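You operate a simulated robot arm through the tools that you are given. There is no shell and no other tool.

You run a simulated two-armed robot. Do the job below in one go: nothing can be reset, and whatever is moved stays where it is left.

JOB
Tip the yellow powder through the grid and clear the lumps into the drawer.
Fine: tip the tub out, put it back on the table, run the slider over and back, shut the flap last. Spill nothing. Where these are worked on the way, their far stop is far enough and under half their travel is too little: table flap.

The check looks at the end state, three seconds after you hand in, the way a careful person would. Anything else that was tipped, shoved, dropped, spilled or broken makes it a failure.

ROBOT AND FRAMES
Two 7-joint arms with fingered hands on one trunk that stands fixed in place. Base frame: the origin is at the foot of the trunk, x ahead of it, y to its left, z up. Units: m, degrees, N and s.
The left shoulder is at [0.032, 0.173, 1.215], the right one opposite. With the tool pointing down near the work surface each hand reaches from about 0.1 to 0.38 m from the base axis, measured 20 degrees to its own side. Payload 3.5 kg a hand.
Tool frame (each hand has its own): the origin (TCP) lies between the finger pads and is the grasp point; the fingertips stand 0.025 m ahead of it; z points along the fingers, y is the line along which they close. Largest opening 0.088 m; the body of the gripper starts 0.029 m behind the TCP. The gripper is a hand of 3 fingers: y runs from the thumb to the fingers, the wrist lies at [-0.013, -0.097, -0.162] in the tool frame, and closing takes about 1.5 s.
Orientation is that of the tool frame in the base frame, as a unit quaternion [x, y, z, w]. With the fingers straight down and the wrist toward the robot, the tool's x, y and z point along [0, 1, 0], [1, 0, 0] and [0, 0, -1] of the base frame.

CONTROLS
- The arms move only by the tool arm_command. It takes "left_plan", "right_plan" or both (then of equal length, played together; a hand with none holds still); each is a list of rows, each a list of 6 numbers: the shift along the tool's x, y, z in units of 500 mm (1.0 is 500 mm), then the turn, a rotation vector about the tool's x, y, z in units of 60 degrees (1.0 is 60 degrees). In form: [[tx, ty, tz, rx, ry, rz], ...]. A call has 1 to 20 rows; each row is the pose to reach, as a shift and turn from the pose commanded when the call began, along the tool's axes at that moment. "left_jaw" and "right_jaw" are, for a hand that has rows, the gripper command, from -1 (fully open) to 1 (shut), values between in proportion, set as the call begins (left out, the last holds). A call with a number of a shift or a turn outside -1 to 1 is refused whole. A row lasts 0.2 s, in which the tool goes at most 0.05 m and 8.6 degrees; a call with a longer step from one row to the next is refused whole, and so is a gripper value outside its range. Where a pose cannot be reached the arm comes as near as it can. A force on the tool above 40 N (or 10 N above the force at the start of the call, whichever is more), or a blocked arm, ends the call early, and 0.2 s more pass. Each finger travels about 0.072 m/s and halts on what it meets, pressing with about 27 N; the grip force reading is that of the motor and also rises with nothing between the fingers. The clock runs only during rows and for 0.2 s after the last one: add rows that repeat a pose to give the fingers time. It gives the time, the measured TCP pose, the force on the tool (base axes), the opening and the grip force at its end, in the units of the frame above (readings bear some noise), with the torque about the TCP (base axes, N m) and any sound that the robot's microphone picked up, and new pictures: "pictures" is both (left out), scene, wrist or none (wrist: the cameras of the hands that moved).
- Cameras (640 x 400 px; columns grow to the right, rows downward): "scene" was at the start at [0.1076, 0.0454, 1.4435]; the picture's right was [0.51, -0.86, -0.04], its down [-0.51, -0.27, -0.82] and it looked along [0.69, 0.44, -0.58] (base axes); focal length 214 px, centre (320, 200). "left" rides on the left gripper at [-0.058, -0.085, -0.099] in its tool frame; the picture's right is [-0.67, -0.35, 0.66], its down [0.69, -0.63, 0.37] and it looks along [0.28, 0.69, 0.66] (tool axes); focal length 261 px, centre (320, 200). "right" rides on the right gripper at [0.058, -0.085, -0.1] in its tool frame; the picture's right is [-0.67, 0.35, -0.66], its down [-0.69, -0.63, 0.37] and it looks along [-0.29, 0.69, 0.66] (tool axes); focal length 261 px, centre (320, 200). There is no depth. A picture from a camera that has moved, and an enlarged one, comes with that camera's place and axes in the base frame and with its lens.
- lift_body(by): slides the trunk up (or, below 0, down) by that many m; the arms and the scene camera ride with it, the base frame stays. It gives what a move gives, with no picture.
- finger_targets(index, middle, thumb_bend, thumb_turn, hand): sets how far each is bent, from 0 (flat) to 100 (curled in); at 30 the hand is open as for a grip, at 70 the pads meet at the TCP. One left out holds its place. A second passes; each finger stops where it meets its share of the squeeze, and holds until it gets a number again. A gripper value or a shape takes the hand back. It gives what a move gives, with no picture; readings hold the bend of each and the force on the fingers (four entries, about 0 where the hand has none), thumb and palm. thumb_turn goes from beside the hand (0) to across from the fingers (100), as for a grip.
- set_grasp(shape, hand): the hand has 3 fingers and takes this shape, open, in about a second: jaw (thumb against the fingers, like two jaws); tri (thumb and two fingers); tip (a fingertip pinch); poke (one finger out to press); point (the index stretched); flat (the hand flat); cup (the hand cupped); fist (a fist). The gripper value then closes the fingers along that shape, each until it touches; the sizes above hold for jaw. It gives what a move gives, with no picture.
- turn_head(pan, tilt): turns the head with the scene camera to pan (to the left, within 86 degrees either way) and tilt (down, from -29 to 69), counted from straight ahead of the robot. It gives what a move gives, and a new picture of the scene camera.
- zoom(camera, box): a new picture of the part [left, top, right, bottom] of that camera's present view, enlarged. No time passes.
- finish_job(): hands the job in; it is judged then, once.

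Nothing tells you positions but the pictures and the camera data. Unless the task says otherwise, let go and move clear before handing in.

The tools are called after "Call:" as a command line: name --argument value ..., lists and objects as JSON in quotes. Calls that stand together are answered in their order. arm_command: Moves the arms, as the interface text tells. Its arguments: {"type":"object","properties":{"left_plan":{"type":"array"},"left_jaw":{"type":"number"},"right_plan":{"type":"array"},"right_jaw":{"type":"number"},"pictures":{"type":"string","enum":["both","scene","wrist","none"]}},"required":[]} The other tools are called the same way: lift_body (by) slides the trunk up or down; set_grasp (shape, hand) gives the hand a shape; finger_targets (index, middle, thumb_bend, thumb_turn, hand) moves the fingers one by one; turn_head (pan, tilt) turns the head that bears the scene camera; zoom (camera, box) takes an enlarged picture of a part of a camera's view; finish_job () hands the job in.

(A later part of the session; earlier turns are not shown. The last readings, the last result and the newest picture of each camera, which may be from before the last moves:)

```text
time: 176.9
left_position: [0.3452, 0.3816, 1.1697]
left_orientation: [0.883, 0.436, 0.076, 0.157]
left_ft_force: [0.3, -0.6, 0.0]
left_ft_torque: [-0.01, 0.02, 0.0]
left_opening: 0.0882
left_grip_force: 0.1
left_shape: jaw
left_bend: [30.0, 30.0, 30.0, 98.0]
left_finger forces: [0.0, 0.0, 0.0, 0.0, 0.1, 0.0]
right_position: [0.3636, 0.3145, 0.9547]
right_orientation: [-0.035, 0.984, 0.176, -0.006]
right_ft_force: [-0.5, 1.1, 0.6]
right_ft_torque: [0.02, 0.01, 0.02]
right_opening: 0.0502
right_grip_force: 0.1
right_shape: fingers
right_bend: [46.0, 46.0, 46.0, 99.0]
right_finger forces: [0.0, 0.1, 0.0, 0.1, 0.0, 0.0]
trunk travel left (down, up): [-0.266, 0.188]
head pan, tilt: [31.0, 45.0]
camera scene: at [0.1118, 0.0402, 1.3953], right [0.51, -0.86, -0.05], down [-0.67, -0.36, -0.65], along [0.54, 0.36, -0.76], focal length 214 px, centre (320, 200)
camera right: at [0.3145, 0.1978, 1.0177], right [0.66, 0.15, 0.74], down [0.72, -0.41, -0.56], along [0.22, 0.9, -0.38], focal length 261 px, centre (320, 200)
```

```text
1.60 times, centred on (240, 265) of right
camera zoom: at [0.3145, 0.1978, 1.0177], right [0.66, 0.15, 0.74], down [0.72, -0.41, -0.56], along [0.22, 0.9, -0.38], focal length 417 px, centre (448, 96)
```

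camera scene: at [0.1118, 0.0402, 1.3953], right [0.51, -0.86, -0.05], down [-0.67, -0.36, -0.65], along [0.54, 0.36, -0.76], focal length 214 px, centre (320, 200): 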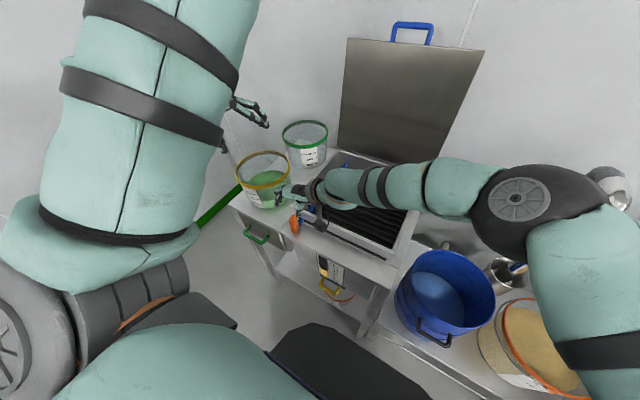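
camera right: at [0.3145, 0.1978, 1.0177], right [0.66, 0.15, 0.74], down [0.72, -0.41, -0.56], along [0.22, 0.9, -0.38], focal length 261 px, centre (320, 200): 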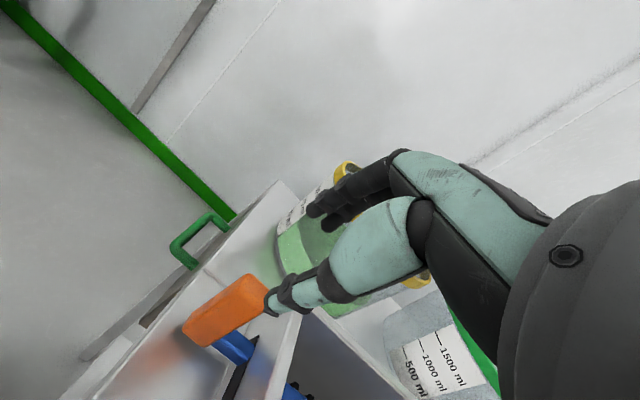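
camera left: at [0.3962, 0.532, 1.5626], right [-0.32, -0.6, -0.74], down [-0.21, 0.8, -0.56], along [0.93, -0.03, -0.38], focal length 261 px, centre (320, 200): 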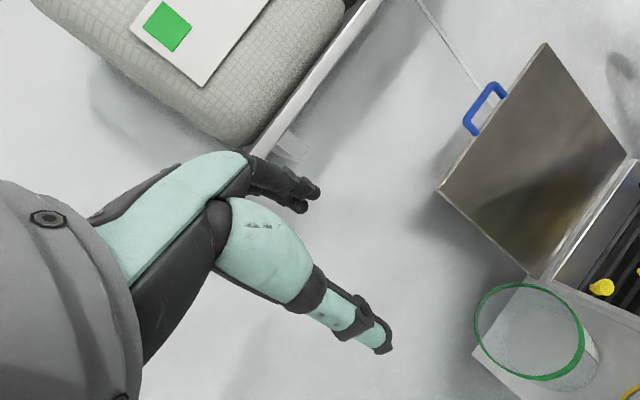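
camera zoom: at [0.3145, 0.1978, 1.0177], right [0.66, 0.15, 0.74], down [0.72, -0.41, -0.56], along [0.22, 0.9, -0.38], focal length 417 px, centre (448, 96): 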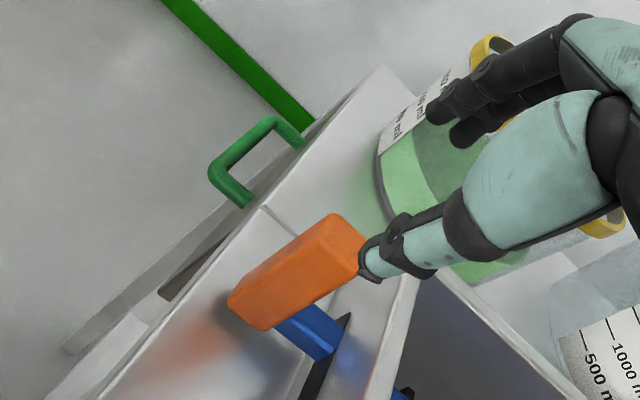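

I'll open the fingers a bit more so both sides clear the knob, then lower.

Call:
finger_targets --hand "right" --index 40 --middle 40 --thumb_bend 40 --thumb_turn 100

Call:
arm_command --right_plan '[[0, -0.017, 0.047, 0, 0, 0], [0, -0.034, 0.094, 0, 0, 0], [0, -0.052, 0.141, 0, 0, 0], [0, -0.052, 0.141, 0, 0, 0]]'

Call:
zoom --camera "scene" --box '[260, 180, 360, 260]'

Call:
zoom --camera "right" --box '[80, 140, 400, 390]'

```text
time: 177.9
left_position: [0.3457, 0.3811, 1.169]
left_orientation: [0.883, 0.435, 0.075, 0.157]
left_ft_force: [-0.1, 0.2, 0.6]
left_ft_torque: [0.03, -0.03, -0.01]
left_opening: 0.088
left_grip_force: 0.1
left_shape: jaw
left_bend: [30.0, 30.0, 30.0, 98.0]
left_finger forces: [0.1, 0.1, 0.1, 0.0, 0.0, 0.0]
right_position: [0.3633, 0.3162, 0.9525]
right_orientation: [-0.036, 0.984, 0.175, -0.007]
right_ft_force: [0.9, 0.0, 1.0]
right_ft_torque: [-0.03, 0.01, -0.01]
right_opening: 0.0632
right_grip_force: 0.1
right_shape: fingers
right_bend: [40.0, 40.0, 40.0, 99.0]
right_finger forces: [0.0, 0.0, 0.0, 0.0, 0.1, 0.1]
trunk travel left (down, up): [-0.266, 0.188]
head pan, tilt: [31.0, 45.0]
```

```text
time: 178.9
left_position: [0.3449, 0.3814, 1.1693]
left_orientation: [0.883, 0.435, 0.075, 0.157]
left_ft_force: [0.6, -0.8, 0.4]
left_ft_torque: [0.0, 0.02, -0.04]
left_opening: 0.0881
left_grip_force: 0.0
left_shape: jaw
left_bend: [30.0, 30.0, 30.0, 98.0]
left_finger forces: [0.0, 0.1, 0.0, 0.1, 0.0, 0.1]
right_position: [0.3699, 0.3121, 0.876]
right_orientation: [-0.031, 0.984, 0.175, -0.003]
right_ft_force: [-0.3, -0.5, -0.4]
right_ft_torque: [0.0, -0.01, -0.01]
right_opening: 0.063
right_grip_force: 0.2
right_shape: fingers
right_bend: [40.0, 40.0, 40.0, 99.0]
right_finger forces: [0.1, 0.0, 0.0, 0.0, 0.0, 0.0]
trunk travel left (down, up): [-0.266, 0.188]
head pan, tilt: [31.0, 45.0]
camera scene: at [0.111, 0.0413, 1.3954], right [0.51, -0.86, -0.05], down [-0.67, -0.36, -0.65], along [0.54, 0.36, -0.76], focal length 214 px, centre (320, 200)
camera right: at [0.3193, 0.1957, 0.9402], right [0.66, 0.14, 0.74], down [0.72, -0.42, -0.56], along [0.23, 0.9, -0.38], focal length 261 px, centre (320, 200)
```

scene: 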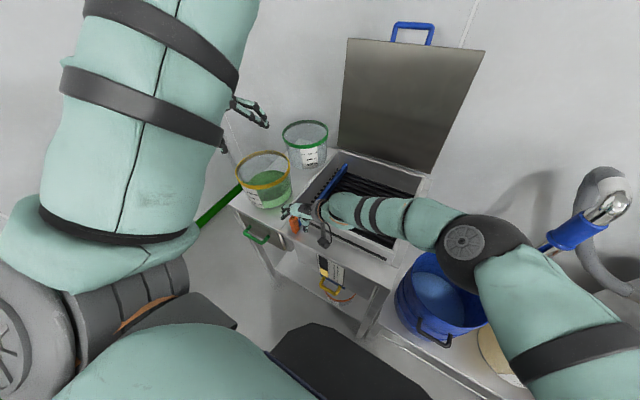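
right: 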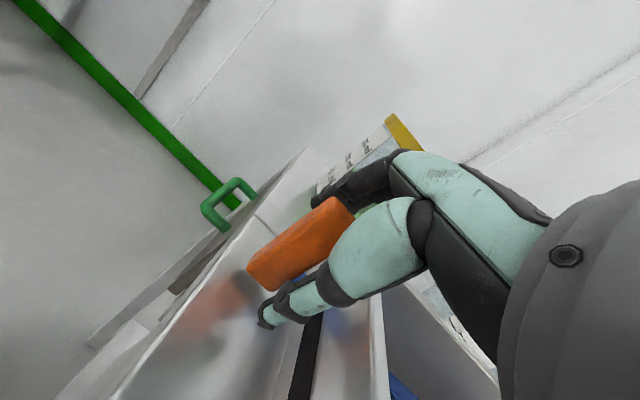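

```text
5.00 times, centred on (310, 220) of scene
camera zoom: at [0.111, 0.0413, 1.3954], right [0.51, -0.86, -0.05], down [-0.67, -0.36, -0.65], along [0.54, 0.36, -0.76], focal length 1072 px, centre (370, 100)
```

zoom: 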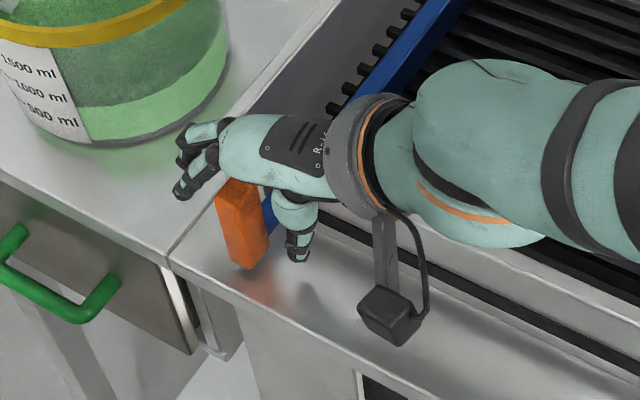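

```text
1.60 times, centred on (240, 265) of right
camera zoom: at [0.3193, 0.1957, 0.9402], right [0.66, 0.14, 0.74], down [0.72, -0.42, -0.56], along [0.23, 0.9, -0.38], focal length 417 px, centre (448, 96)
```

zoom: 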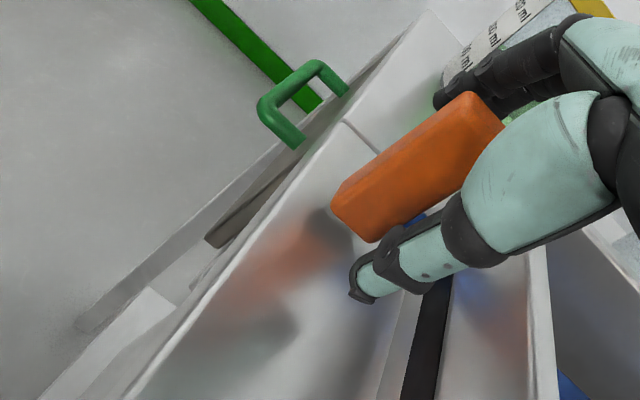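

Straddled well. I'll close on the knob and pull it back to the right.

Call:
finger_targets --hand "right" --index 70 --middle 70 --thumb_bend 62 --thumb_turn 100

Call:
arm_command --right_plan '[[-0.003, -0.038, -0.013, 0, 0, 0], [-0.006, -0.075, -0.026, 0, 0, 0], [-0.009, -0.113, -0.039, 0, 0, 0], [-0.012, -0.15, -0.052, 0, 0, 0], [-0.015, -0.188, -0.065, 0, 0, 0]]'

Call:
zoom --camera "scene" --box '[250, 150, 410, 270]'

```text
time: 179.9
left_position: [0.3463, 0.3805, 1.1703]
left_orientation: [0.883, 0.435, 0.076, 0.156]
left_ft_force: [0.0, 0.1, 0.0]
left_ft_torque: [0.01, -0.02, -0.01]
left_opening: 0.0882
left_grip_force: 0.1
left_shape: jaw
left_bend: [30.0, 30.0, 30.0, 98.0]
left_finger forces: [0.1, 0.0, 0.1, 0.1, 0.1, 0.1]
right_position: [0.3702, 0.3109, 0.8749]
right_orientation: [-0.031, 0.984, 0.174, -0.003]
right_ft_force: [2.7, -1.4, 8.5]
right_ft_torque: [-0.18, 0.0, -0.08]
right_opening: 0.0153
right_grip_force: 5.9
right_shape: fingers
right_bend: [67.0, 69.0, 58.0, 100.0]
right_finger forces: [5.0, 1.2, 0.0, 0.0, 6.0, 0.0]
trunk travel left (down, up): [-0.266, 0.188]
head pan, tilt: [31.0, 45.0]
```

```text
time: 181.0
left_position: [0.342, 0.3795, 1.1712]
left_orientation: [0.884, 0.434, 0.077, 0.157]
left_ft_force: [1.1, -0.3, -0.2]
left_ft_torque: [-0.02, -0.02, -0.02]
left_opening: 0.088
left_grip_force: 0.0
left_shape: jaw
left_bend: [30.0, 30.0, 30.0, 98.0]
left_finger forces: [0.1, 0.1, 0.0, 0.1, 0.0, 0.1]
right_position: [0.3589, 0.2343, 0.8726]
right_orientation: [-0.052, 0.983, 0.176, -0.013]
right_ft_force: [-30.5, 0.2, 7.7]
right_ft_torque: [0.07, 0.07, 0.51]
right_opening: 0.0103
right_grip_force: 16.5
right_shape: fingers
right_bend: [67.0, 65.0, 61.0, 100.0]
right_finger forces: [28.3, 4.5, 0.0, 0.0, 0.6, 0.0]
trunk travel left (down, up): [-0.266, 0.188]
head pan, tilt: [31.0, 45.0]
stopped in row 5 (right hand): the force on the tool passed its limit at 43 N (the readings are from after the stop); the commanded pose is now the measured one
camera scene: at [0.1074, 0.0392, 1.3958], right [0.51, -0.86, -0.05], down [-0.67, -0.36, -0.65], along [0.54, 0.36, -0.76], focal length 214 px, centre (320, 200)
camera right: at [0.3141, 0.1146, 0.9368], right [0.66, 0.17, 0.73], down [0.73, -0.39, -0.57], along [0.19, 0.91, -0.38], focal length 261 px, centre (320, 200)
```

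scene: 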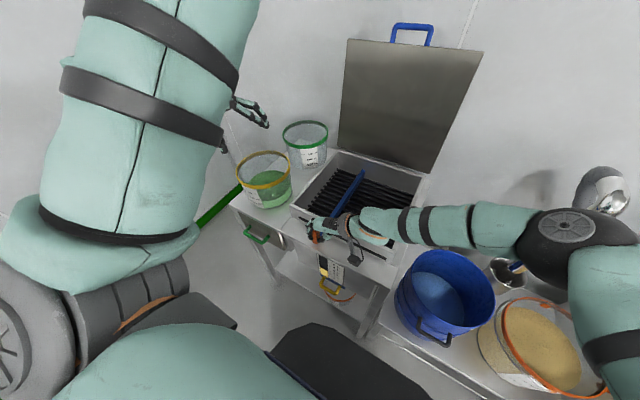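
right: 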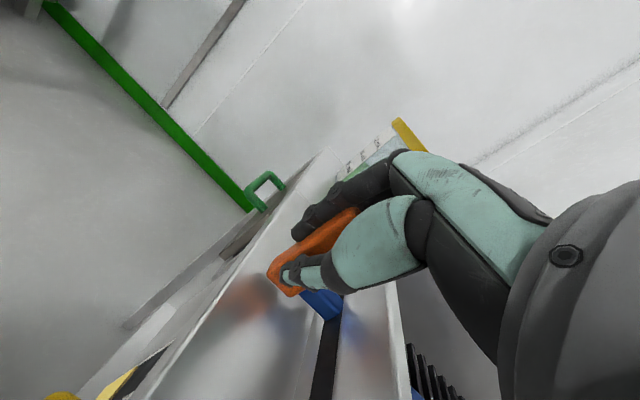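

```text
3.33 times, centred on (330, 210) of scene
camera zoom: at [0.1074, 0.0392, 1.3958], right [0.51, -0.86, -0.05], down [-0.67, -0.36, -0.65], along [0.54, 0.36, -0.76], focal length 715 px, centre (287, 167)
```

zoom: 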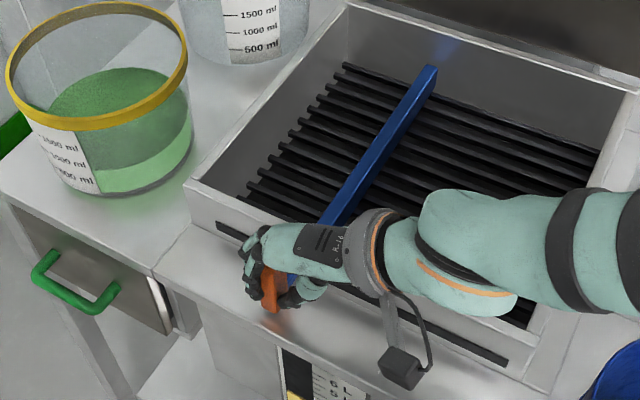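

The slider is coming back. I'll continue to the right stop with a corrected direction.

Call:
arm_command --right_plan '[[0.004, -0.035, -0.013, 0, 0, 0], [0.008, -0.07, -0.026, 0, 0, 0], [0.012, -0.106, -0.039, 0, 0, 0], [0.016, -0.141, -0.052, 0, 0, 0], [0.02, -0.177, -0.065, 0, 0, 0], [0.024, -0.212, -0.078, 0, 0, 0], [0.028, -0.247, -0.091, 0, 0, 0], [0.032, -0.283, -0.104, 0, 0, 0], [0.036, -0.318, -0.117, 0, 0, 0], [0.041, -0.354, -0.131, 0, 0, 0], [0.0425, -0.37, -0.137, 0, 0, 0]]'

Call:
zoom --camera "scene" --box '[280, 150, 440, 290]'

```text
time: 183.4
left_position: [0.3413, 0.3888, 1.1692]
left_orientation: [0.882, 0.436, 0.076, 0.16]
left_ft_force: [0.1, 0.3, -0.1]
left_ft_torque: [0.0, -0.03, 0.0]
left_opening: 0.0879
left_grip_force: 0.0
left_shape: jaw
left_bend: [30.0, 30.0, 30.0, 98.0]
left_finger forces: [0.0, 0.0, 0.0, 0.0, 0.0, 0.0]
right_position: [0.3621, 0.0398, 0.8744]
right_orientation: [-0.048, 0.984, 0.172, -0.007]
right_ft_force: [-21.5, 22.8, -6.9]
right_ft_torque: [-0.23, -0.21, 0.41]
right_opening: 0.0187
right_grip_force: 15.2
right_shape: fingers
right_bend: [58.0, 60.0, 62.0, 100.0]
right_finger forces: [19.1, 11.1, 0.0, 0.0, 0.1, 0.1]
trunk travel left (down, up): [-0.266, 0.188]
head pan, tilt: [31.0, 45.0]
camera scene: at [0.1071, 0.0482, 1.3954], right [0.51, -0.86, -0.04], down [-0.67, -0.37, -0.65], along [0.54, 0.36, -0.76], focal length 214 px, centre (320, 200)
camera right: at [0.3142, -0.0786, 0.9384], right [0.66, 0.17, 0.73], down [0.73, -0.4, -0.56], along [0.2, 0.9, -0.39], focal length 261 px, centre (320, 200)
```

scene: 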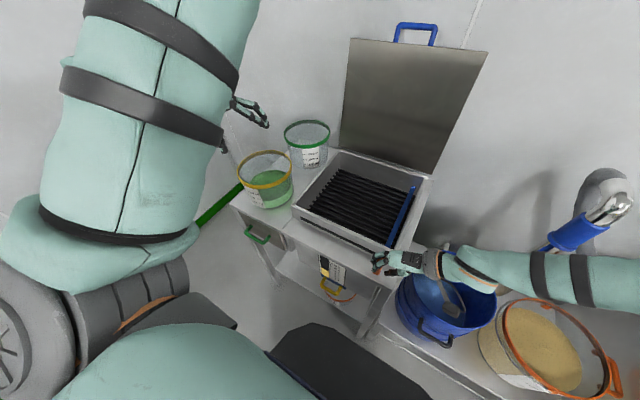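
right: 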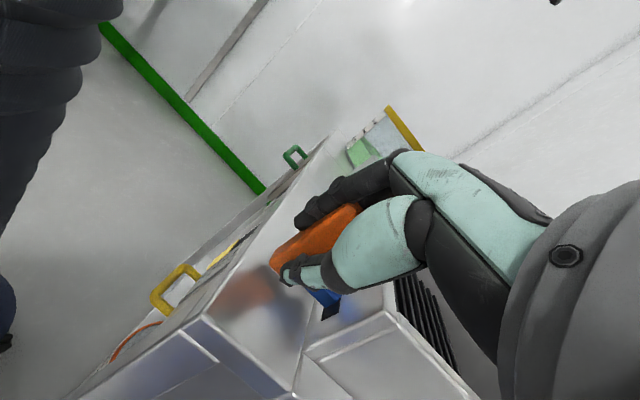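

```text
2.86 times, centred on (360, 220) of scene
camera zoom: at [0.1071, 0.0482, 1.3954], right [0.51, -0.86, -0.04], down [-0.67, -0.37, -0.65], along [0.54, 0.36, -0.76], focal length 613 px, centre (206, 143)
```

zoom: 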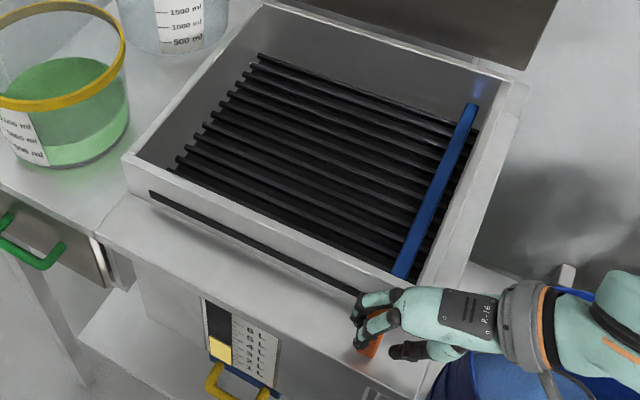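

The slider is back at its right stop and the grid is clear. I'll open the fingers and lift the right hand off.

Call:
finger_targets --hand "right" --index 44 --middle 44 --thumb_bend 42 --thumb_turn 100

Call:
arm_command --right_plan '[[0, 0.02, -0.047, 0, 0, 0], [0, 0.044, -0.11, 0, 0, 0], [0, 0.07, -0.18, 0, 0, 0], [0, 0.1, -0.26, 0, 0, 0], [0, 0.13, -0.34, 0, 0, 0], [0, 0.15, -0.42, 0, 0, 0], [0, 0.15, -0.42, 0, 0, 0]]'

Call:
zoom --camera "scene" --box '[280, 150, 440, 290]'

```text
time: 184.4
left_position: [0.3424, 0.3817, 1.1702]
left_orientation: [0.883, 0.435, 0.077, 0.158]
left_ft_force: [-0.1, 0.2, 0.0]
left_ft_torque: [-0.03, -0.01, -0.02]
left_opening: 0.0882
left_grip_force: 0.1
left_shape: jaw
left_bend: [30.0, 30.0, 30.0, 98.0]
left_finger forces: [0.1, 0.1, 0.0, 0.1, 0.1, 0.0]
right_position: [0.3624, 0.0349, 0.8744]
right_orientation: [-0.047, 0.984, 0.174, -0.009]
right_ft_force: [-12.5, 0.9, 4.2]
right_ft_torque: [0.11, -0.23, 0.33]
right_opening: 0.0592
right_grip_force: 6.3
right_shape: fingers
right_bend: [41.0, 44.0, 42.0, 99.0]
right_finger forces: [12.4, 0.0, 0.0, 0.0, 0.1, 0.0]
trunk travel left (down, up): [-0.266, 0.188]
head pan, tilt: [31.0, 45.0]
```

```text
time: 186.0
left_position: [0.3451, 0.3803, 1.1696]
left_orientation: [0.883, 0.436, 0.076, 0.157]
left_ft_force: [0.6, 0.3, -0.3]
left_ft_torque: [0.03, 0.03, -0.01]
left_opening: 0.0879
left_grip_force: 0.1
left_shape: jaw
left_bend: [30.0, 30.0, 30.0, 98.0]
left_finger forces: [0.0, 0.0, 0.0, 0.1, 0.0, 0.0]
right_position: [0.3671, 0.0346, 1.0937]
right_orientation: [-0.047, 0.984, 0.173, -0.011]
right_ft_force: [-0.1, 0.5, 0.1]
right_ft_torque: [0.03, -0.03, 0.0]
right_opening: 0.0566
right_grip_force: 0.1
right_shape: fingers
right_bend: [44.0, 44.0, 42.0, 99.0]
right_finger forces: [0.0, 0.0, 0.0, 0.0, 0.1, 0.1]
trunk travel left (down, up): [-0.266, 0.188]
head pan, tilt: [31.0, 45.0]
camera scene: at [0.1118, 0.041, 1.3952], right [0.51, -0.86, -0.05], down [-0.67, -0.36, -0.65], along [0.54, 0.36, -0.76], focal length 214 px, centre (320, 200)
camera right: at [0.3207, -0.0834, 1.1581], right [0.66, 0.17, 0.73], down [0.72, -0.4, -0.56], along [0.2, 0.9, -0.38], focal length 261 px, centre (320, 200)
```

scene: 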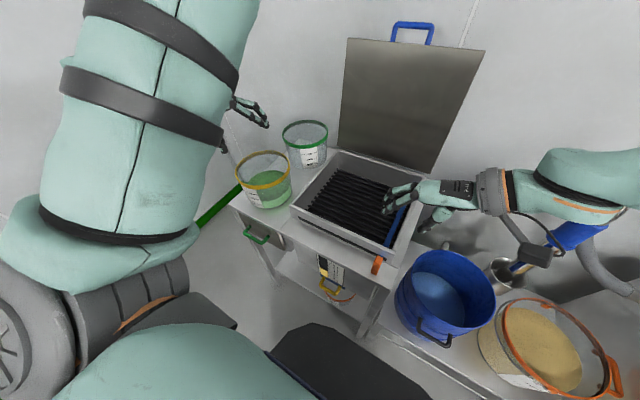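
right: 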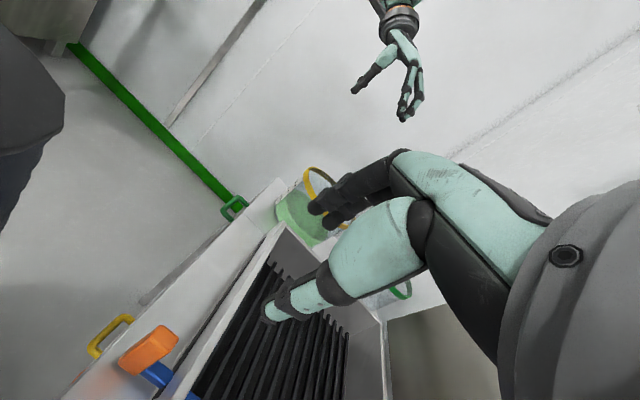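

```text
2.86 times, centred on (360, 220) of scene
camera zoom: at [0.1118, 0.041, 1.3952], right [0.51, -0.86, -0.05], down [-0.67, -0.36, -0.65], along [0.54, 0.36, -0.76], focal length 613 px, centre (206, 143)
```

zoom: 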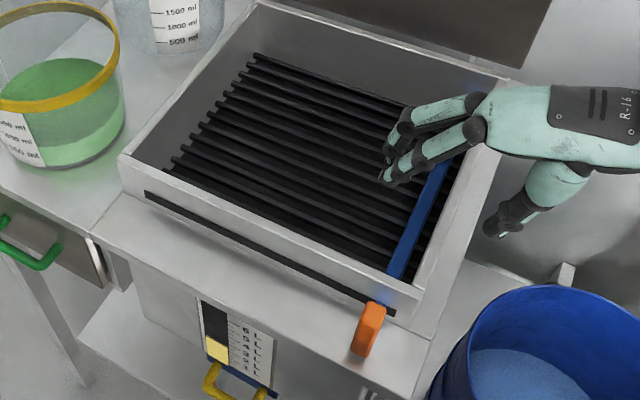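

The knob is back where it started and the bucket is undisturbed. Now I'll clear the right arm, raise the trunk, and prepare the left hand for the flap handle.

Call:
arm_command --right_plan '[[0, -0.03, -0.05, 0, 0, 0], [0, -0.09, -0.09, 0, 0, 0], [0.02, -0.17, -0.12, 0, 0, 0], [0.04, -0.25, -0.15, 0, 0, 0], [0.06, -0.33, -0.18, 0, 0, 0], [0.06, -0.33, -0.18, 0, 0, 0]]' --pictures "none"

Call:
lift_body --by 0.12

Call:
arm_command --left_plan '[[0, 0, 0, -0.09, 0.045, -0.032], [0, 0, 0, -0.18, 0.09, -0.064], [0, 0, 0, -0.27, 0.134, -0.097], [0, 0, 0, -0.36, 0.179, -0.129], [0, 0, 0, -0.45, 0.224, -0.161], [0, 0, 0, -0.545, 0.2685, -0.193], [0, 0, 0, -0.545, 0.2685, -0.193]]'

```text
time: 187.4
left_position: [0.3463, 0.3826, 1.1689]
left_orientation: [0.883, 0.436, 0.075, 0.156]
left_ft_force: [-0.8, -0.9, 0.2]
left_ft_torque: [0.01, -0.02, 0.0]
left_opening: 0.088
left_grip_force: 0.2
left_shape: jaw
left_bend: [30.0, 30.0, 30.0, 98.0]
left_finger forces: [0.0, 0.1, 0.1, 0.1, 0.0, 0.1]
right_position: [0.354, -0.1558, 1.1251]
right_orientation: [-0.047, 0.984, 0.174, -0.011]
right_ft_force: [0.6, 0.0, 0.7]
right_ft_torque: [0.01, 0.03, 0.02]
right_opening: 0.0568
right_grip_force: 0.1
right_shape: fingers
right_bend: [44.0, 44.0, 42.0, 99.0]
right_finger forces: [0.0, 0.1, 0.0, 0.0, 0.1, 0.0]
trunk travel left (down, up): [-0.266, 0.188]
head pan, tilt: [31.0, 45.0]
```

```text
time: 188.9
left_position: [0.3448, 0.3808, 1.2905]
left_orientation: [0.883, 0.435, 0.075, 0.157]
left_ft_force: [0.3, 0.4, -0.2]
left_ft_torque: [0.0, -0.01, 0.02]
left_opening: 0.0878
left_grip_force: 0.1
left_shape: jaw
left_bend: [30.0, 30.0, 30.0, 98.0]
left_finger forces: [0.0, 0.1, 0.0, 0.0, 0.0, 0.0]
right_position: [0.3535, -0.1546, 1.2432]
right_orientation: [-0.047, 0.984, 0.174, -0.01]
right_ft_force: [0.2, -0.2, 0.3]
right_ft_torque: [0.02, -0.02, 0.01]
right_opening: 0.057
right_grip_force: 0.1
right_shape: fingers
right_bend: [44.0, 44.0, 42.0, 99.0]
right_finger forces: [0.0, 0.0, 0.0, 0.0, 0.0, 0.0]
trunk travel left (down, up): [-0.386, 0.068]
head pan, tilt: [31.0, 45.0]
```

```text
time: 190.5
left_position: [0.3467, 0.3819, 1.2889]
left_orientation: [0.737, 0.499, 0.3, 0.343]
left_ft_force: [0.8, -0.1, 0.1]
left_ft_torque: [0.03, 0.0, 0.0]
left_opening: 0.0881
left_grip_force: 0.1
left_shape: jaw
left_bend: [30.0, 30.0, 30.0, 98.0]
left_finger forces: [0.0, 0.1, 0.0, 0.0, 0.0, 0.0]
right_position: [0.3539, -0.1542, 1.2427]
right_orientation: [-0.047, 0.983, 0.174, -0.01]
right_ft_force: [0.3, -0.1, 0.6]
right_ft_torque: [0.01, 0.0, 0.01]
right_opening: 0.0568
right_grip_force: 0.1
right_shape: fingers
right_bend: [44.0, 44.0, 42.0, 99.0]
right_finger forces: [0.0, 0.0, 0.0, 0.0, 0.0, 0.1]
trunk travel left (down, up): [-0.386, 0.068]
head pan, tilt: [31.0, 45.0]
camera scene: at [0.0697, 0.0409, 1.5253], right [0.51, -0.86, -0.01], down [-0.62, -0.36, -0.7], along [0.6, 0.36, -0.72], focal length 214 px, centre (320, 200)
camera left: at [0.2041, 0.3709, 1.2733], right [0.12, -0.67, -0.73], down [0.17, 0.74, -0.65], along [0.98, -0.05, 0.2], focal length 261 px, centre (320, 200)
```

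scene: 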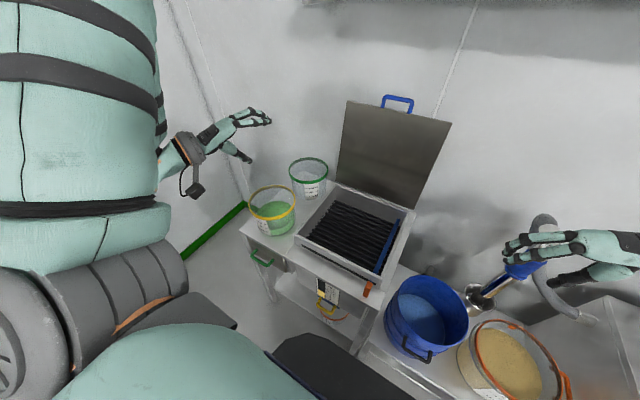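
left: 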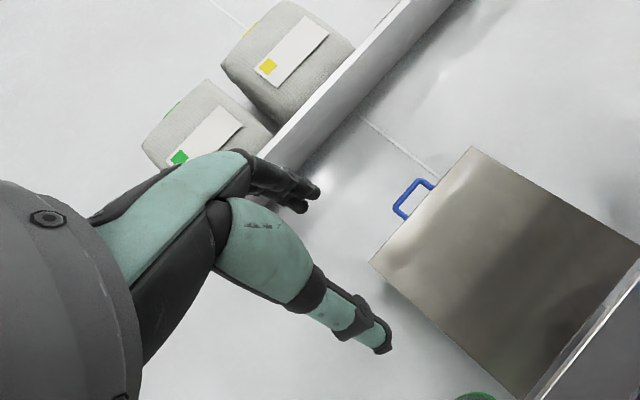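

Tracking well. I'll finish turning the hand to point forward and move it in front of the handle.

Call:
arm_command --left_plan '[[-0.03, 0.032, 0.034, -0.09, 0.045, -0.032], [-0.058, 0.064, 0.068, -0.18, 0.09, -0.064], [-0.087, 0.096, 0.102, -0.27, 0.134, -0.097], [-0.116, 0.128, 0.136, -0.36, 0.179, -0.129], [-0.145, 0.16, 0.17, -0.45, 0.224, -0.161], [-0.174, 0.192, 0.204, -0.545, 0.2685, -0.193], [-0.203, 0.223, 0.2386, -0.545, 0.2685, -0.193], [-0.203, 0.223, 0.2386, -0.545, 0.2685, -0.193]]'

```text
time: 192.3
left_position: [0.3468, 0.3708, 1.3338]
left_orientation: [0.508, 0.509, 0.489, 0.493]
left_ft_force: [0.4, 0.6, 0.4]
left_ft_torque: [0.01, -0.01, -0.01]
left_opening: 0.0879
left_grip_force: 0.2
left_shape: jaw
left_bend: [30.0, 30.0, 30.0, 98.0]
left_finger forces: [0.1, 0.0, 0.0, 0.2, 0.0, 0.0]
left hand out of reach, approached as far as the arm can: row 2, 3, 4, 5, 6, 7, 8
right_position: [0.3526, -0.1471, 1.2448]
right_orientation: [-0.047, 0.984, 0.172, -0.01]
right_ft_force: [0.0, 0.7, 0.6]
right_ft_torque: [0.01, 0.0, 0.0]
right_opening: 0.0567
right_grip_force: 0.1
right_shape: fingers
right_bend: [44.0, 44.0, 42.0, 99.0]
right_finger forces: [0.0, 0.0, 0.0, 0.0, 0.0, 0.0]
trunk travel left (down, up): [-0.386, 0.068]
head pan, tilt: [31.0, 45.0]
camera scene: at [0.0688, 0.0495, 1.525], right [0.52, -0.86, 0.0], down [-0.62, -0.37, -0.7], along [0.6, 0.36, -0.72], focal length 214 px, centre (320, 200)
camera left: at [0.244, 0.3137, 1.253], right [0.64, -0.67, -0.37], down [0.35, 0.68, -0.64], along [0.68, 0.29, 0.67], focal length 261 px, centre (320, 200)
```

scene: 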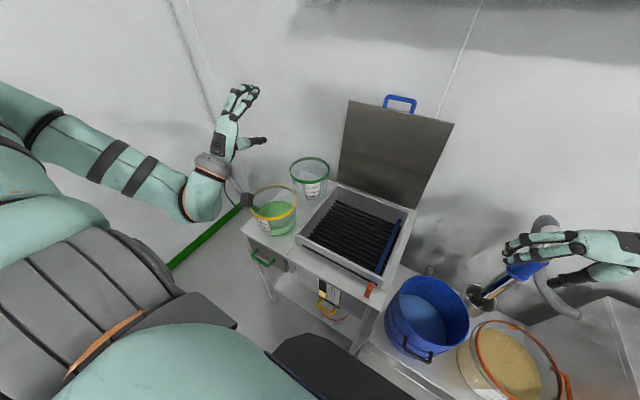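
left: 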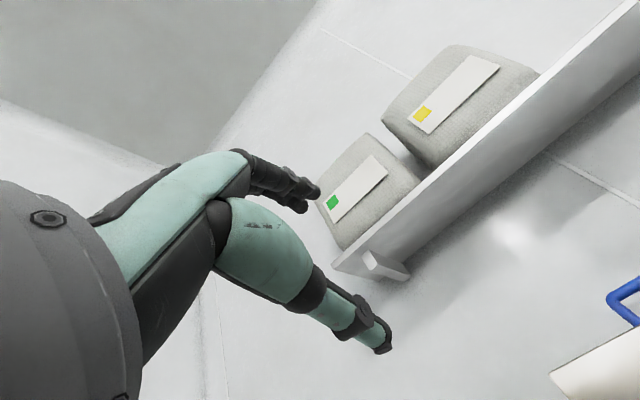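

The elbow swung out nicely and the hand points forward. Moving in front of the handle now.

Call:
arm_command --left_plan '[[-0.02, 0, 0.06, 0, 0, 0], [-0.07, -0.01, 0.12, 0, 0, 0], [-0.12, -0.02, 0.18, 0, 0, 0], [-0.18, -0.03, 0.24, 0, 0, 0], [-0.24, -0.04, 0.3, 0, 0, 0], [-0.3, -0.05, 0.35, 0, 0, 0], [-0.36, -0.06, 0.4, 0, 0, 0], [-0.36, -0.06, 0.4, 0, 0, 0]]'

Call:
zoom --camera "scene" --box '[280, 60, 480, 220]'

```text
time: 194.1
left_position: [0.3536, 0.3711, 1.3347]
left_orientation: [0.51, 0.508, 0.49, 0.492]
left_ft_force: [0.8, -0.7, 0.8]
left_ft_torque: [0.01, 0.02, -0.01]
left_opening: 0.0879
left_grip_force: 0.0
left_shape: jaw
left_bend: [30.0, 30.0, 30.0, 98.0]
left_finger forces: [0.0, 0.1, 0.0, 0.0, 0.0, 0.1]
left hand out of reach, approached as far as the arm can: row 1, 2, 3, 4, 5, 6, 7, 8
right_position: [0.3532, -0.1533, 1.2419]
right_orientation: [-0.046, 0.984, 0.174, -0.01]
right_ft_force: [-0.3, -0.6, -0.6]
right_ft_torque: [0.04, -0.01, -0.01]
right_opening: 0.0569
right_grip_force: 0.1
right_shape: fingers
right_bend: [44.0, 44.0, 42.0, 99.0]
right_finger forces: [0.0, 0.1, 0.0, 0.0, 0.0, 0.0]
trunk travel left (down, up): [-0.386, 0.068]
head pan, tilt: [31.0, 45.0]
camera scene: at [0.0694, 0.0415, 1.5253], right [0.51, -0.86, -0.01], down [-0.62, -0.36, -0.7], along [0.6, 0.36, -0.72], focal length 214 px, centre (320, 200)
camera left: at [0.2502, 0.3127, 1.2547], right [0.64, -0.67, -0.37], down [0.34, 0.68, -0.64], along [0.69, 0.28, 0.67], focal length 261 px, centre (320, 200)
```

scene: 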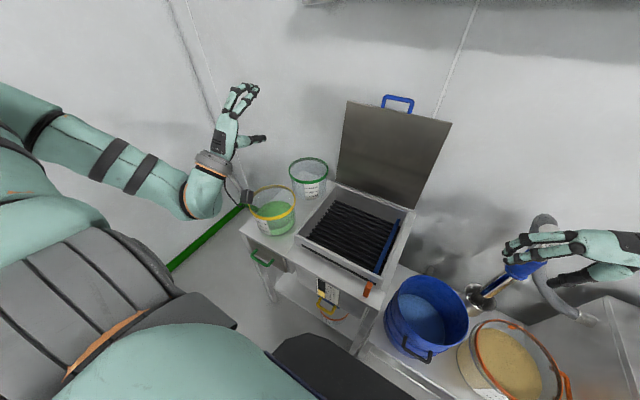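
left: 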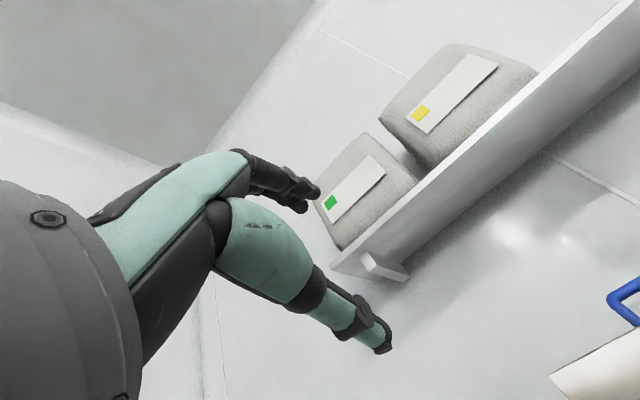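

```text
2.50 times, centred on (380, 140) of scene
camera zoom: at [0.0694, 0.0415, 1.5253], right [0.51, -0.86, -0.01], down [-0.62, -0.36, -0.7], along [0.6, 0.36, -0.72], focal length 536 px, centre (170, 350)
```

zoom: 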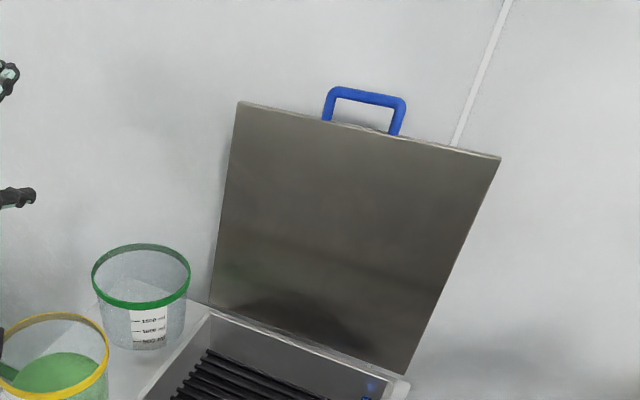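

The wrist is at a sideways limit with the hand straight ahead. I'll point the hand right-forward while moving in, then straighten out.

Call:
arm_command --left_plan '[[-0.0, 0, 0.02, 0, -0.13, 0.005], [-0.02, 0, 0.04, 0, -0.26, 0.01], [-0.05, -0.01, 0.07, 0, -0.39, 0.014], [-0.08, -0.02, 0.1, 0, -0.52, 0.019], [-0.12, -0.03, 0.13, 0, -0.65, 0.024], [-0.16, -0.04, 0.17, 0, -0.78, 0.028], [-0.2, -0.05, 0.21, 0, -0.833, 0.03], [-0.24, -0.06, 0.25, 0, -0.833, 0.03], [-0.24, -0.06, 0.25, 0, -0.833, 0.03]]' --pictures "scene"

```text
time: 196.1
left_position: [0.3146, 0.3018, 1.2943]
left_orientation: [0.677, 0.245, 0.237, 0.652]
left_ft_force: [0.4, 0.2, 0.4]
left_ft_torque: [0.0, 0.0, -0.01]
left_opening: 0.0879
left_grip_force: 0.0
left_shape: jaw
left_bend: [30.0, 30.0, 30.0, 98.0]
left_finger forces: [0.0, 0.0, 0.0, 0.0, 0.1, 0.0]
left hand out of reach, approached as far as the arm can: row 2, 3, 4, 5, 6, 7, 8, 9
right_position: [0.3536, -0.1545, 1.2433]
right_orientation: [-0.046, 0.984, 0.174, -0.009]
right_ft_force: [-0.8, 0.4, -0.5]
right_ft_torque: [0.0, 0.01, 0.02]
right_opening: 0.0567
right_grip_force: 0.1
right_shape: fingers
right_bend: [44.0, 44.0, 42.0, 99.0]
right_finger forces: [0.0, 0.0, 0.1, 0.0, 0.0, 0.1]
trunk travel left (down, up): [-0.386, 0.068]
head pan, tilt: [31.0, 45.0]
camera scene: at [0.0696, 0.0409, 1.5253], right [0.51, -0.86, -0.01], down [-0.62, -0.36, -0.7], along [0.6, 0.36, -0.72], focal length 214 px, centre (320, 200)
```

scene: 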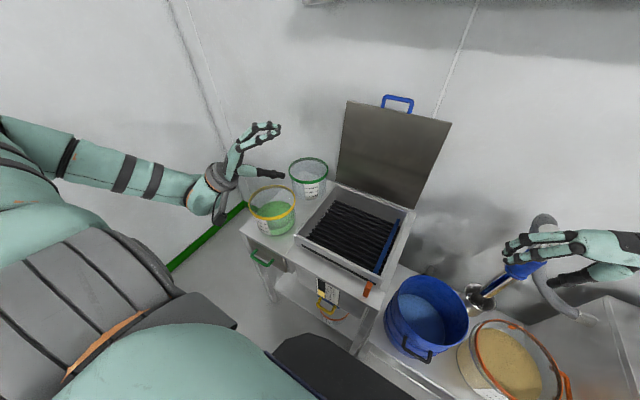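

That posture won't extend. I'll go back to the route that worked before: tool-down at front-left, lower so the elbow drops, then rise to the handle.

Call:
arm_command --left_plan '[[0.018, 0.003, -0.037, 0.113, 0.053, -0.055], [0.036, 0.007, -0.074, 0.227, 0.106, -0.11], [0.054, 0.01, -0.111, 0.34, 0.159, -0.165], [0.072, 0.013, -0.148, 0.453, 0.212, -0.22], [0.09, 0.017, -0.185, 0.567, 0.265, -0.276], [0.108, 0.02, -0.222, 0.68, 0.318, -0.331], [0.108, 0.02, -0.222, 0.68, 0.318, -0.331]]' --pictures "none"

Call:
arm_command --left_plan '[[0, 0, 0, 0.113, 0.053, -0.055], [0, 0, 0, 0.227, 0.106, -0.11], [0, 0, 0, 0.34, 0.159, -0.165], [0, 0, 0, 0.453, 0.212, -0.22], [0, 0, 0, 0.567, 0.265, -0.276], [0, 0, 0, 0.68, 0.318, -0.331], [0, 0, 0, 0.68, 0.318, -0.331]]' --pictures "scene"

```text
time: 197.7
left_position: [0.2831, 0.4172, 1.3037]
left_orientation: [0.761, 0.524, 0.129, 0.359]
left_ft_force: [1.1, -0.1, 0.0]
left_ft_torque: [0.0, 0.0, 0.03]
left_opening: 0.0877
left_grip_force: 0.0
left_shape: jaw
left_bend: [30.0, 30.0, 30.0, 98.0]
left_finger forces: [0.1, 0.1, 0.0, 0.0, 0.1, 0.0]
right_position: [0.3526, -0.1538, 1.2426]
right_orientation: [-0.047, 0.984, 0.174, -0.01]
right_ft_force: [0.3, -0.5, 0.9]
right_ft_torque: [-0.03, 0.01, 0.01]
right_opening: 0.0569
right_grip_force: 0.0
right_shape: fingers
right_bend: [44.0, 44.0, 42.0, 99.0]
right_finger forces: [0.0, 0.0, 0.0, 0.0, 0.0, 0.0]
trunk travel left (down, up): [-0.386, 0.068]
head pan, tilt: [31.0, 45.0]
```

```text
time: 199.3
left_position: [0.2823, 0.4166, 1.3051]
left_orientation: [0.707, 0.707, 0.0, 0.002]
left_ft_force: [0.4, 0.2, 0.5]
left_ft_torque: [0.01, -0.01, 0.0]
left_opening: 0.088
left_grip_force: 0.0
left_shape: jaw
left_bend: [30.0, 30.0, 30.0, 98.0]
left_finger forces: [0.0, 0.0, 0.0, 0.1, 0.0, 0.0]
right_position: [0.3534, -0.1551, 1.2438]
right_orientation: [-0.047, 0.984, 0.174, -0.01]
right_ft_force: [0.3, 1.5, 0.3]
right_ft_torque: [-0.03, 0.01, 0.0]
right_opening: 0.0567
right_grip_force: 0.1
right_shape: fingers
right_bend: [44.0, 44.0, 42.0, 99.0]
right_finger forces: [0.1, 0.1, 0.1, 0.0, 0.0, 0.0]
trunk travel left (down, up): [-0.386, 0.068]
head pan, tilt: [31.0, 45.0]
camera scene: at [0.0692, 0.0415, 1.5253], right [0.51, -0.86, -0.01], down [-0.62, -0.36, -0.7], along [0.6, 0.36, -0.72], focal length 214 px, centre (320, 200)
```

scene: 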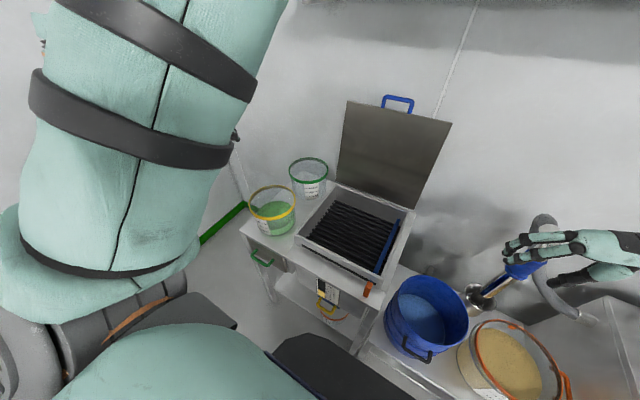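

I'll turn the hand forward again (where the elbow moved left), and then lower from that pose.

Call:
arm_command --left_plan '[[0, 0, 0, -0.13, 0, 0], [0, 0, 0, -0.26, 0, 0], [0, 0, 0, -0.39, 0, 0], [0, 0, 0, -0.52, 0, 0], [0, 0, 0, -0.65, 0, 0], [0, 0, 0, -0.75, 0, 0], [0, 0, 0, -0.75, 0, 0]]' --pictures "none"

Call:
arm_command --left_plan '[[0, 0, 0, -0.13, 0, 0], [0, 0, 0, -0.26, 0, 0], [0, 0, 0, -0.39, 0, 0], [0, 0, 0, -0.52, 0, 0], [0, 0, 0, -0.65, 0, 0], [0, 0, 0, -0.72, 0, 0], [0, 0, 0, -0.72, 0, 0]]' --pictures "scene"

```text
time: 200.9
left_position: [0.2891, 0.4362, 1.304]
left_orientation: [0.652, 0.653, 0.271, 0.273]
left_ft_force: [-1.5, 0.1, -0.1]
left_ft_torque: [-0.02, 0.03, 0.01]
left_opening: 0.0879
left_grip_force: 0.1
left_shape: jaw
left_bend: [30.0, 30.0, 30.0, 98.0]
left_finger forces: [0.0, 0.0, 0.0, 0.1, 0.0, 0.0]
left hand out of reach, approached as far as the arm can: row 4, 5, 6, 7
right_position: [0.3516, -0.1552, 1.2438]
right_orientation: [-0.047, 0.984, 0.174, -0.01]
right_ft_force: [-0.5, 0.5, -0.1]
right_ft_torque: [0.0, 0.0, 0.0]
right_opening: 0.0567
right_grip_force: 0.0
right_shape: fingers
right_bend: [44.0, 44.0, 42.0, 99.0]
right_finger forces: [0.0, 0.0, 0.0, 0.0, 0.1, 0.0]
trunk travel left (down, up): [-0.386, 0.068]
head pan, tilt: [31.0, 45.0]
```

```text
time: 202.5
left_position: [0.2899, 0.4352, 1.3045]
left_orientation: [0.506, 0.507, 0.493, 0.494]
left_ft_force: [0.2, -0.8, -0.2]
left_ft_torque: [0.0, 0.0, 0.03]
left_opening: 0.0882
left_grip_force: 0.1
left_shape: jaw
left_bend: [30.0, 30.0, 30.0, 98.0]
left_finger forces: [0.0, 0.1, 0.2, 0.0, 0.1, 0.1]
right_position: [0.3542, -0.1548, 1.2434]
right_orientation: [-0.046, 0.983, 0.175, -0.01]
right_ft_force: [0.4, 0.7, -0.3]
right_ft_torque: [-0.01, 0.01, 0.01]
right_opening: 0.057
right_grip_force: 0.2
right_shape: fingers
right_bend: [44.0, 44.0, 42.0, 99.0]
right_finger forces: [0.0, 0.0, 0.0, 0.0, 0.0, 0.0]
trunk travel left (down, up): [-0.386, 0.068]
head pan, tilt: [31.0, 45.0]
camera scene: at [0.0696, 0.0407, 1.5253], right [0.51, -0.86, -0.01], down [-0.62, -0.36, -0.7], along [0.6, 0.36, -0.72], focal length 214 px, centre (320, 200)
```

scene: 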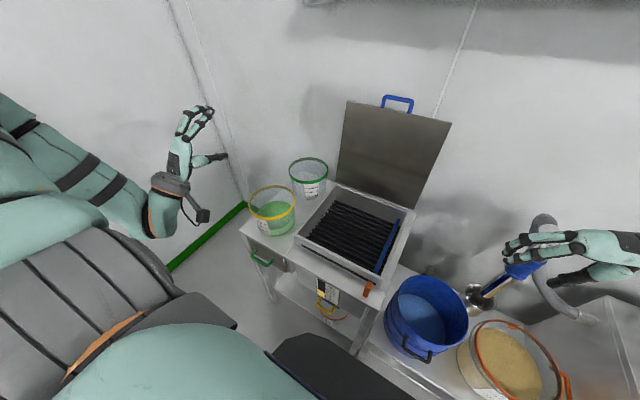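

Now lowering from this pose.

Call:
arm_command --left_plan '[[0, -0.08, -0.01, 0, 0, 0], [-0.02, -0.16, -0.02, 0, 0, 0], [-0.04, -0.24, -0.03, 0, 0, 0], [-0.06, -0.32, -0.04, 0, 0, 0], [-0.08, -0.4, -0.04, 0, 0, 0], [-0.1, -0.48, -0.04, 0, 0, 0], [-0.1, -0.48, -0.04, 0, 0, 0]]' --pictures "scene"

```text
time: 204.1
left_position: [0.2615, 0.3859, 1.0652]
left_orientation: [0.507, 0.508, 0.492, 0.493]
left_ft_force: [-0.5, -0.1, 0.4]
left_ft_torque: [0.02, -0.02, -0.01]
left_opening: 0.0879
left_grip_force: 0.1
left_shape: jaw
left_bend: [30.0, 30.0, 30.0, 98.0]
left_finger forces: [0.0, 0.1, 0.0, 0.1, 0.0, 0.1]
right_position: [0.353, -0.1546, 1.2434]
right_orientation: [-0.047, 0.983, 0.174, -0.01]
right_ft_force: [-1.2, 0.1, -0.3]
right_ft_torque: [-0.02, 0.03, 0.0]
right_opening: 0.0566
right_grip_force: 0.1
right_shape: fingers
right_bend: [44.0, 44.0, 42.0, 99.0]
right_finger forces: [0.0, 0.0, 0.0, 0.0, 0.1, 0.0]
trunk travel left (down, up): [-0.386, 0.068]
head pan, tilt: [31.0, 45.0]
camera scene: at [0.0695, 0.0411, 1.5254], right [0.51, -0.86, -0.01], down [-0.62, -0.36, -0.7], along [0.6, 0.36, -0.72], focal length 214 px, centre (320, 200)
```

scene: 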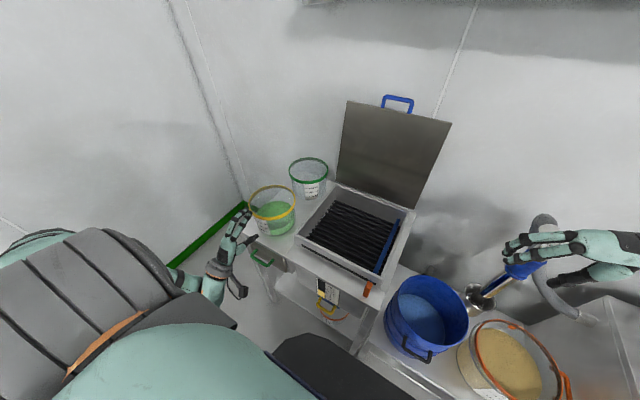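

The elbow is down now. I'll swing right in front of the box and then rise forward to the handle.

Call:
arm_command --left_plan '[[-0.08, 0.01, 0, 0, 0, 0], [-0.16, 0.03, 0, 0, 0, 0], [-0.24, 0.05, 0.01, 0, 0, 0], [-0.32, 0.07, 0.03, 0, 0, 0], [-0.385, 0.09, 0.06, 0, 0, 0], [-0.39, 0.13, 0.13, 0, 0, 0], [-0.39, 0.18, 0.2, 0, 0, 0], [-0.39, 0.23, 0.27, 0, 0, 0], [-0.39, 0.28, 0.34, 0, 0, 0], [-0.39, 0.33, 0.41, 0, 0, 0], [-0.39, 0.38, 0.48, 0, 0, 0], [-0.39, 0.43, 0.56, 0, 0, 0], [-0.39, 0.47, 0.65, 0, 0, 0], [-0.39, 0.47, 0.7, 0, 0, 0], [-0.39, 0.47, 0.7, 0, 0, 0]]'

Call:
zoom --camera "scene" --box '[280, 60, 480, 220]'

Call:
zoom --camera "left" --box '[260, 160, 620, 400]'

```text
time: 207.3
left_position: [0.3772, 0.4372, 1.1982]
left_orientation: [0.506, 0.508, 0.492, 0.494]
left_ft_force: [-0.1, -0.1, 0.0]
left_ft_torque: [0.02, -0.01, -0.04]
left_opening: 0.0881
left_grip_force: 0.1
left_shape: jaw
left_bend: [30.0, 30.0, 30.0, 98.0]
left_finger forces: [0.0, 0.0, 0.0, 0.0, 0.0, 0.0]
left hand out of reach, approached as far as the arm can: row 1, 2, 3, 4, 5, 6, 7, 8, 9, 10, 11, 12, 13, 14, 15
right_position: [0.3537, -0.1551, 1.2433]
right_orientation: [-0.047, 0.983, 0.175, -0.01]
right_ft_force: [-0.2, 0.7, -0.6]
right_ft_torque: [-0.03, 0.03, 0.02]
right_opening: 0.0567
right_grip_force: 0.1
right_shape: fingers
right_bend: [44.0, 44.0, 42.0, 99.0]
right_finger forces: [0.0, 0.0, 0.0, 0.1, 0.0, 0.1]
trunk travel left (down, up): [-0.386, 0.068]
head pan, tilt: [31.0, 45.0]
camera scene: at [0.0697, 0.0411, 1.5253], right [0.51, -0.86, -0.01], down [-0.62, -0.36, -0.7], along [0.6, 0.36, -0.72], focal length 214 px, centre (320, 200)
camera left: at [0.2764, 0.3796, 1.1166], right [0.64, -0.67, -0.36], down [0.35, 0.68, -0.64], along [0.68, 0.29, 0.67], focal length 261 px, centre (320, 200)
```

scene: 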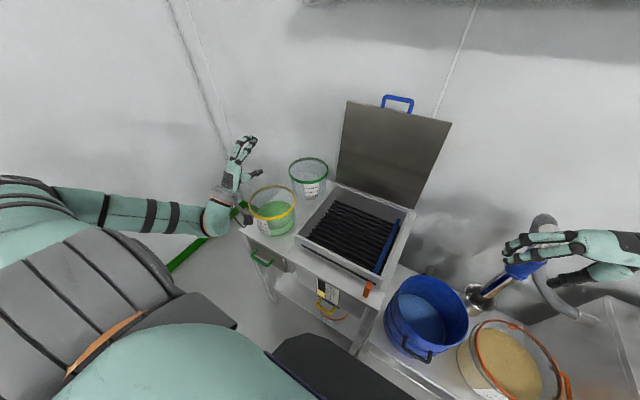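
left: 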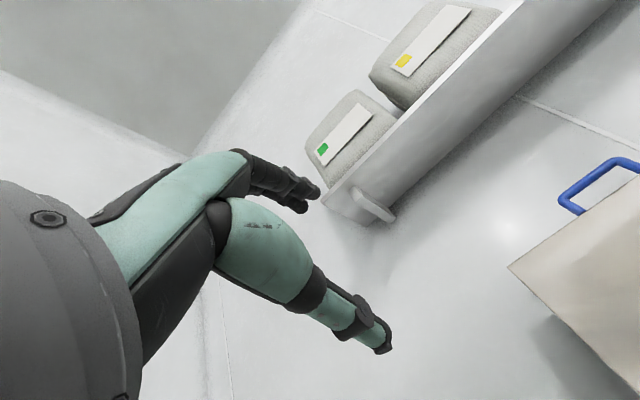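

```text
2.50 times, centred on (380, 140) of scene
camera zoom: at [0.0697, 0.0411, 1.5253], right [0.51, -0.86, -0.01], down [-0.62, -0.36, -0.7], along [0.6, 0.36, -0.72], focal length 536 px, centre (170, 350)
```

zoom: 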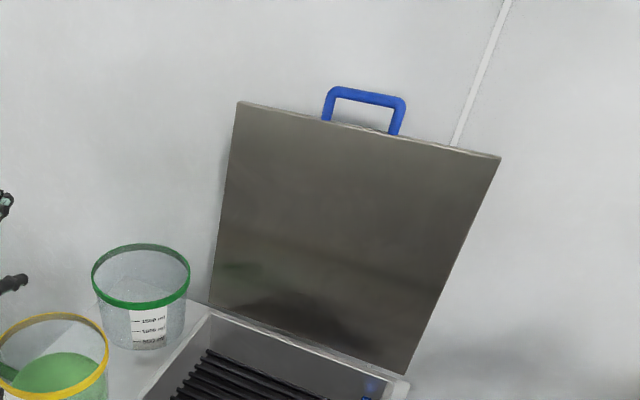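

```text
1.67 times, centred on (440, 280) of left
camera zoom: at [0.2764, 0.3796, 1.1166], right [0.64, -0.67, -0.36], down [0.35, 0.68, -0.64], along [0.68, 0.29, 0.67], focal length 434 px, centre (120, 67)
```

zoom: 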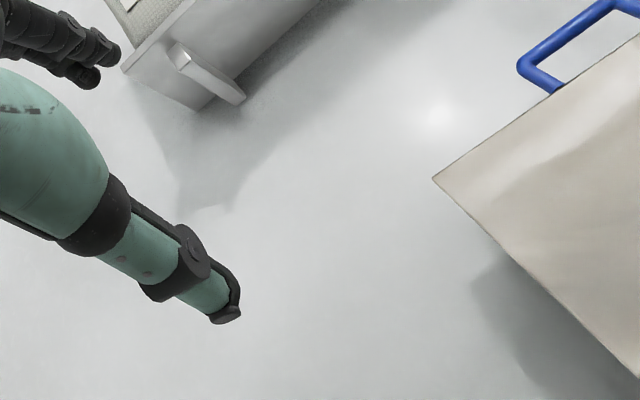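

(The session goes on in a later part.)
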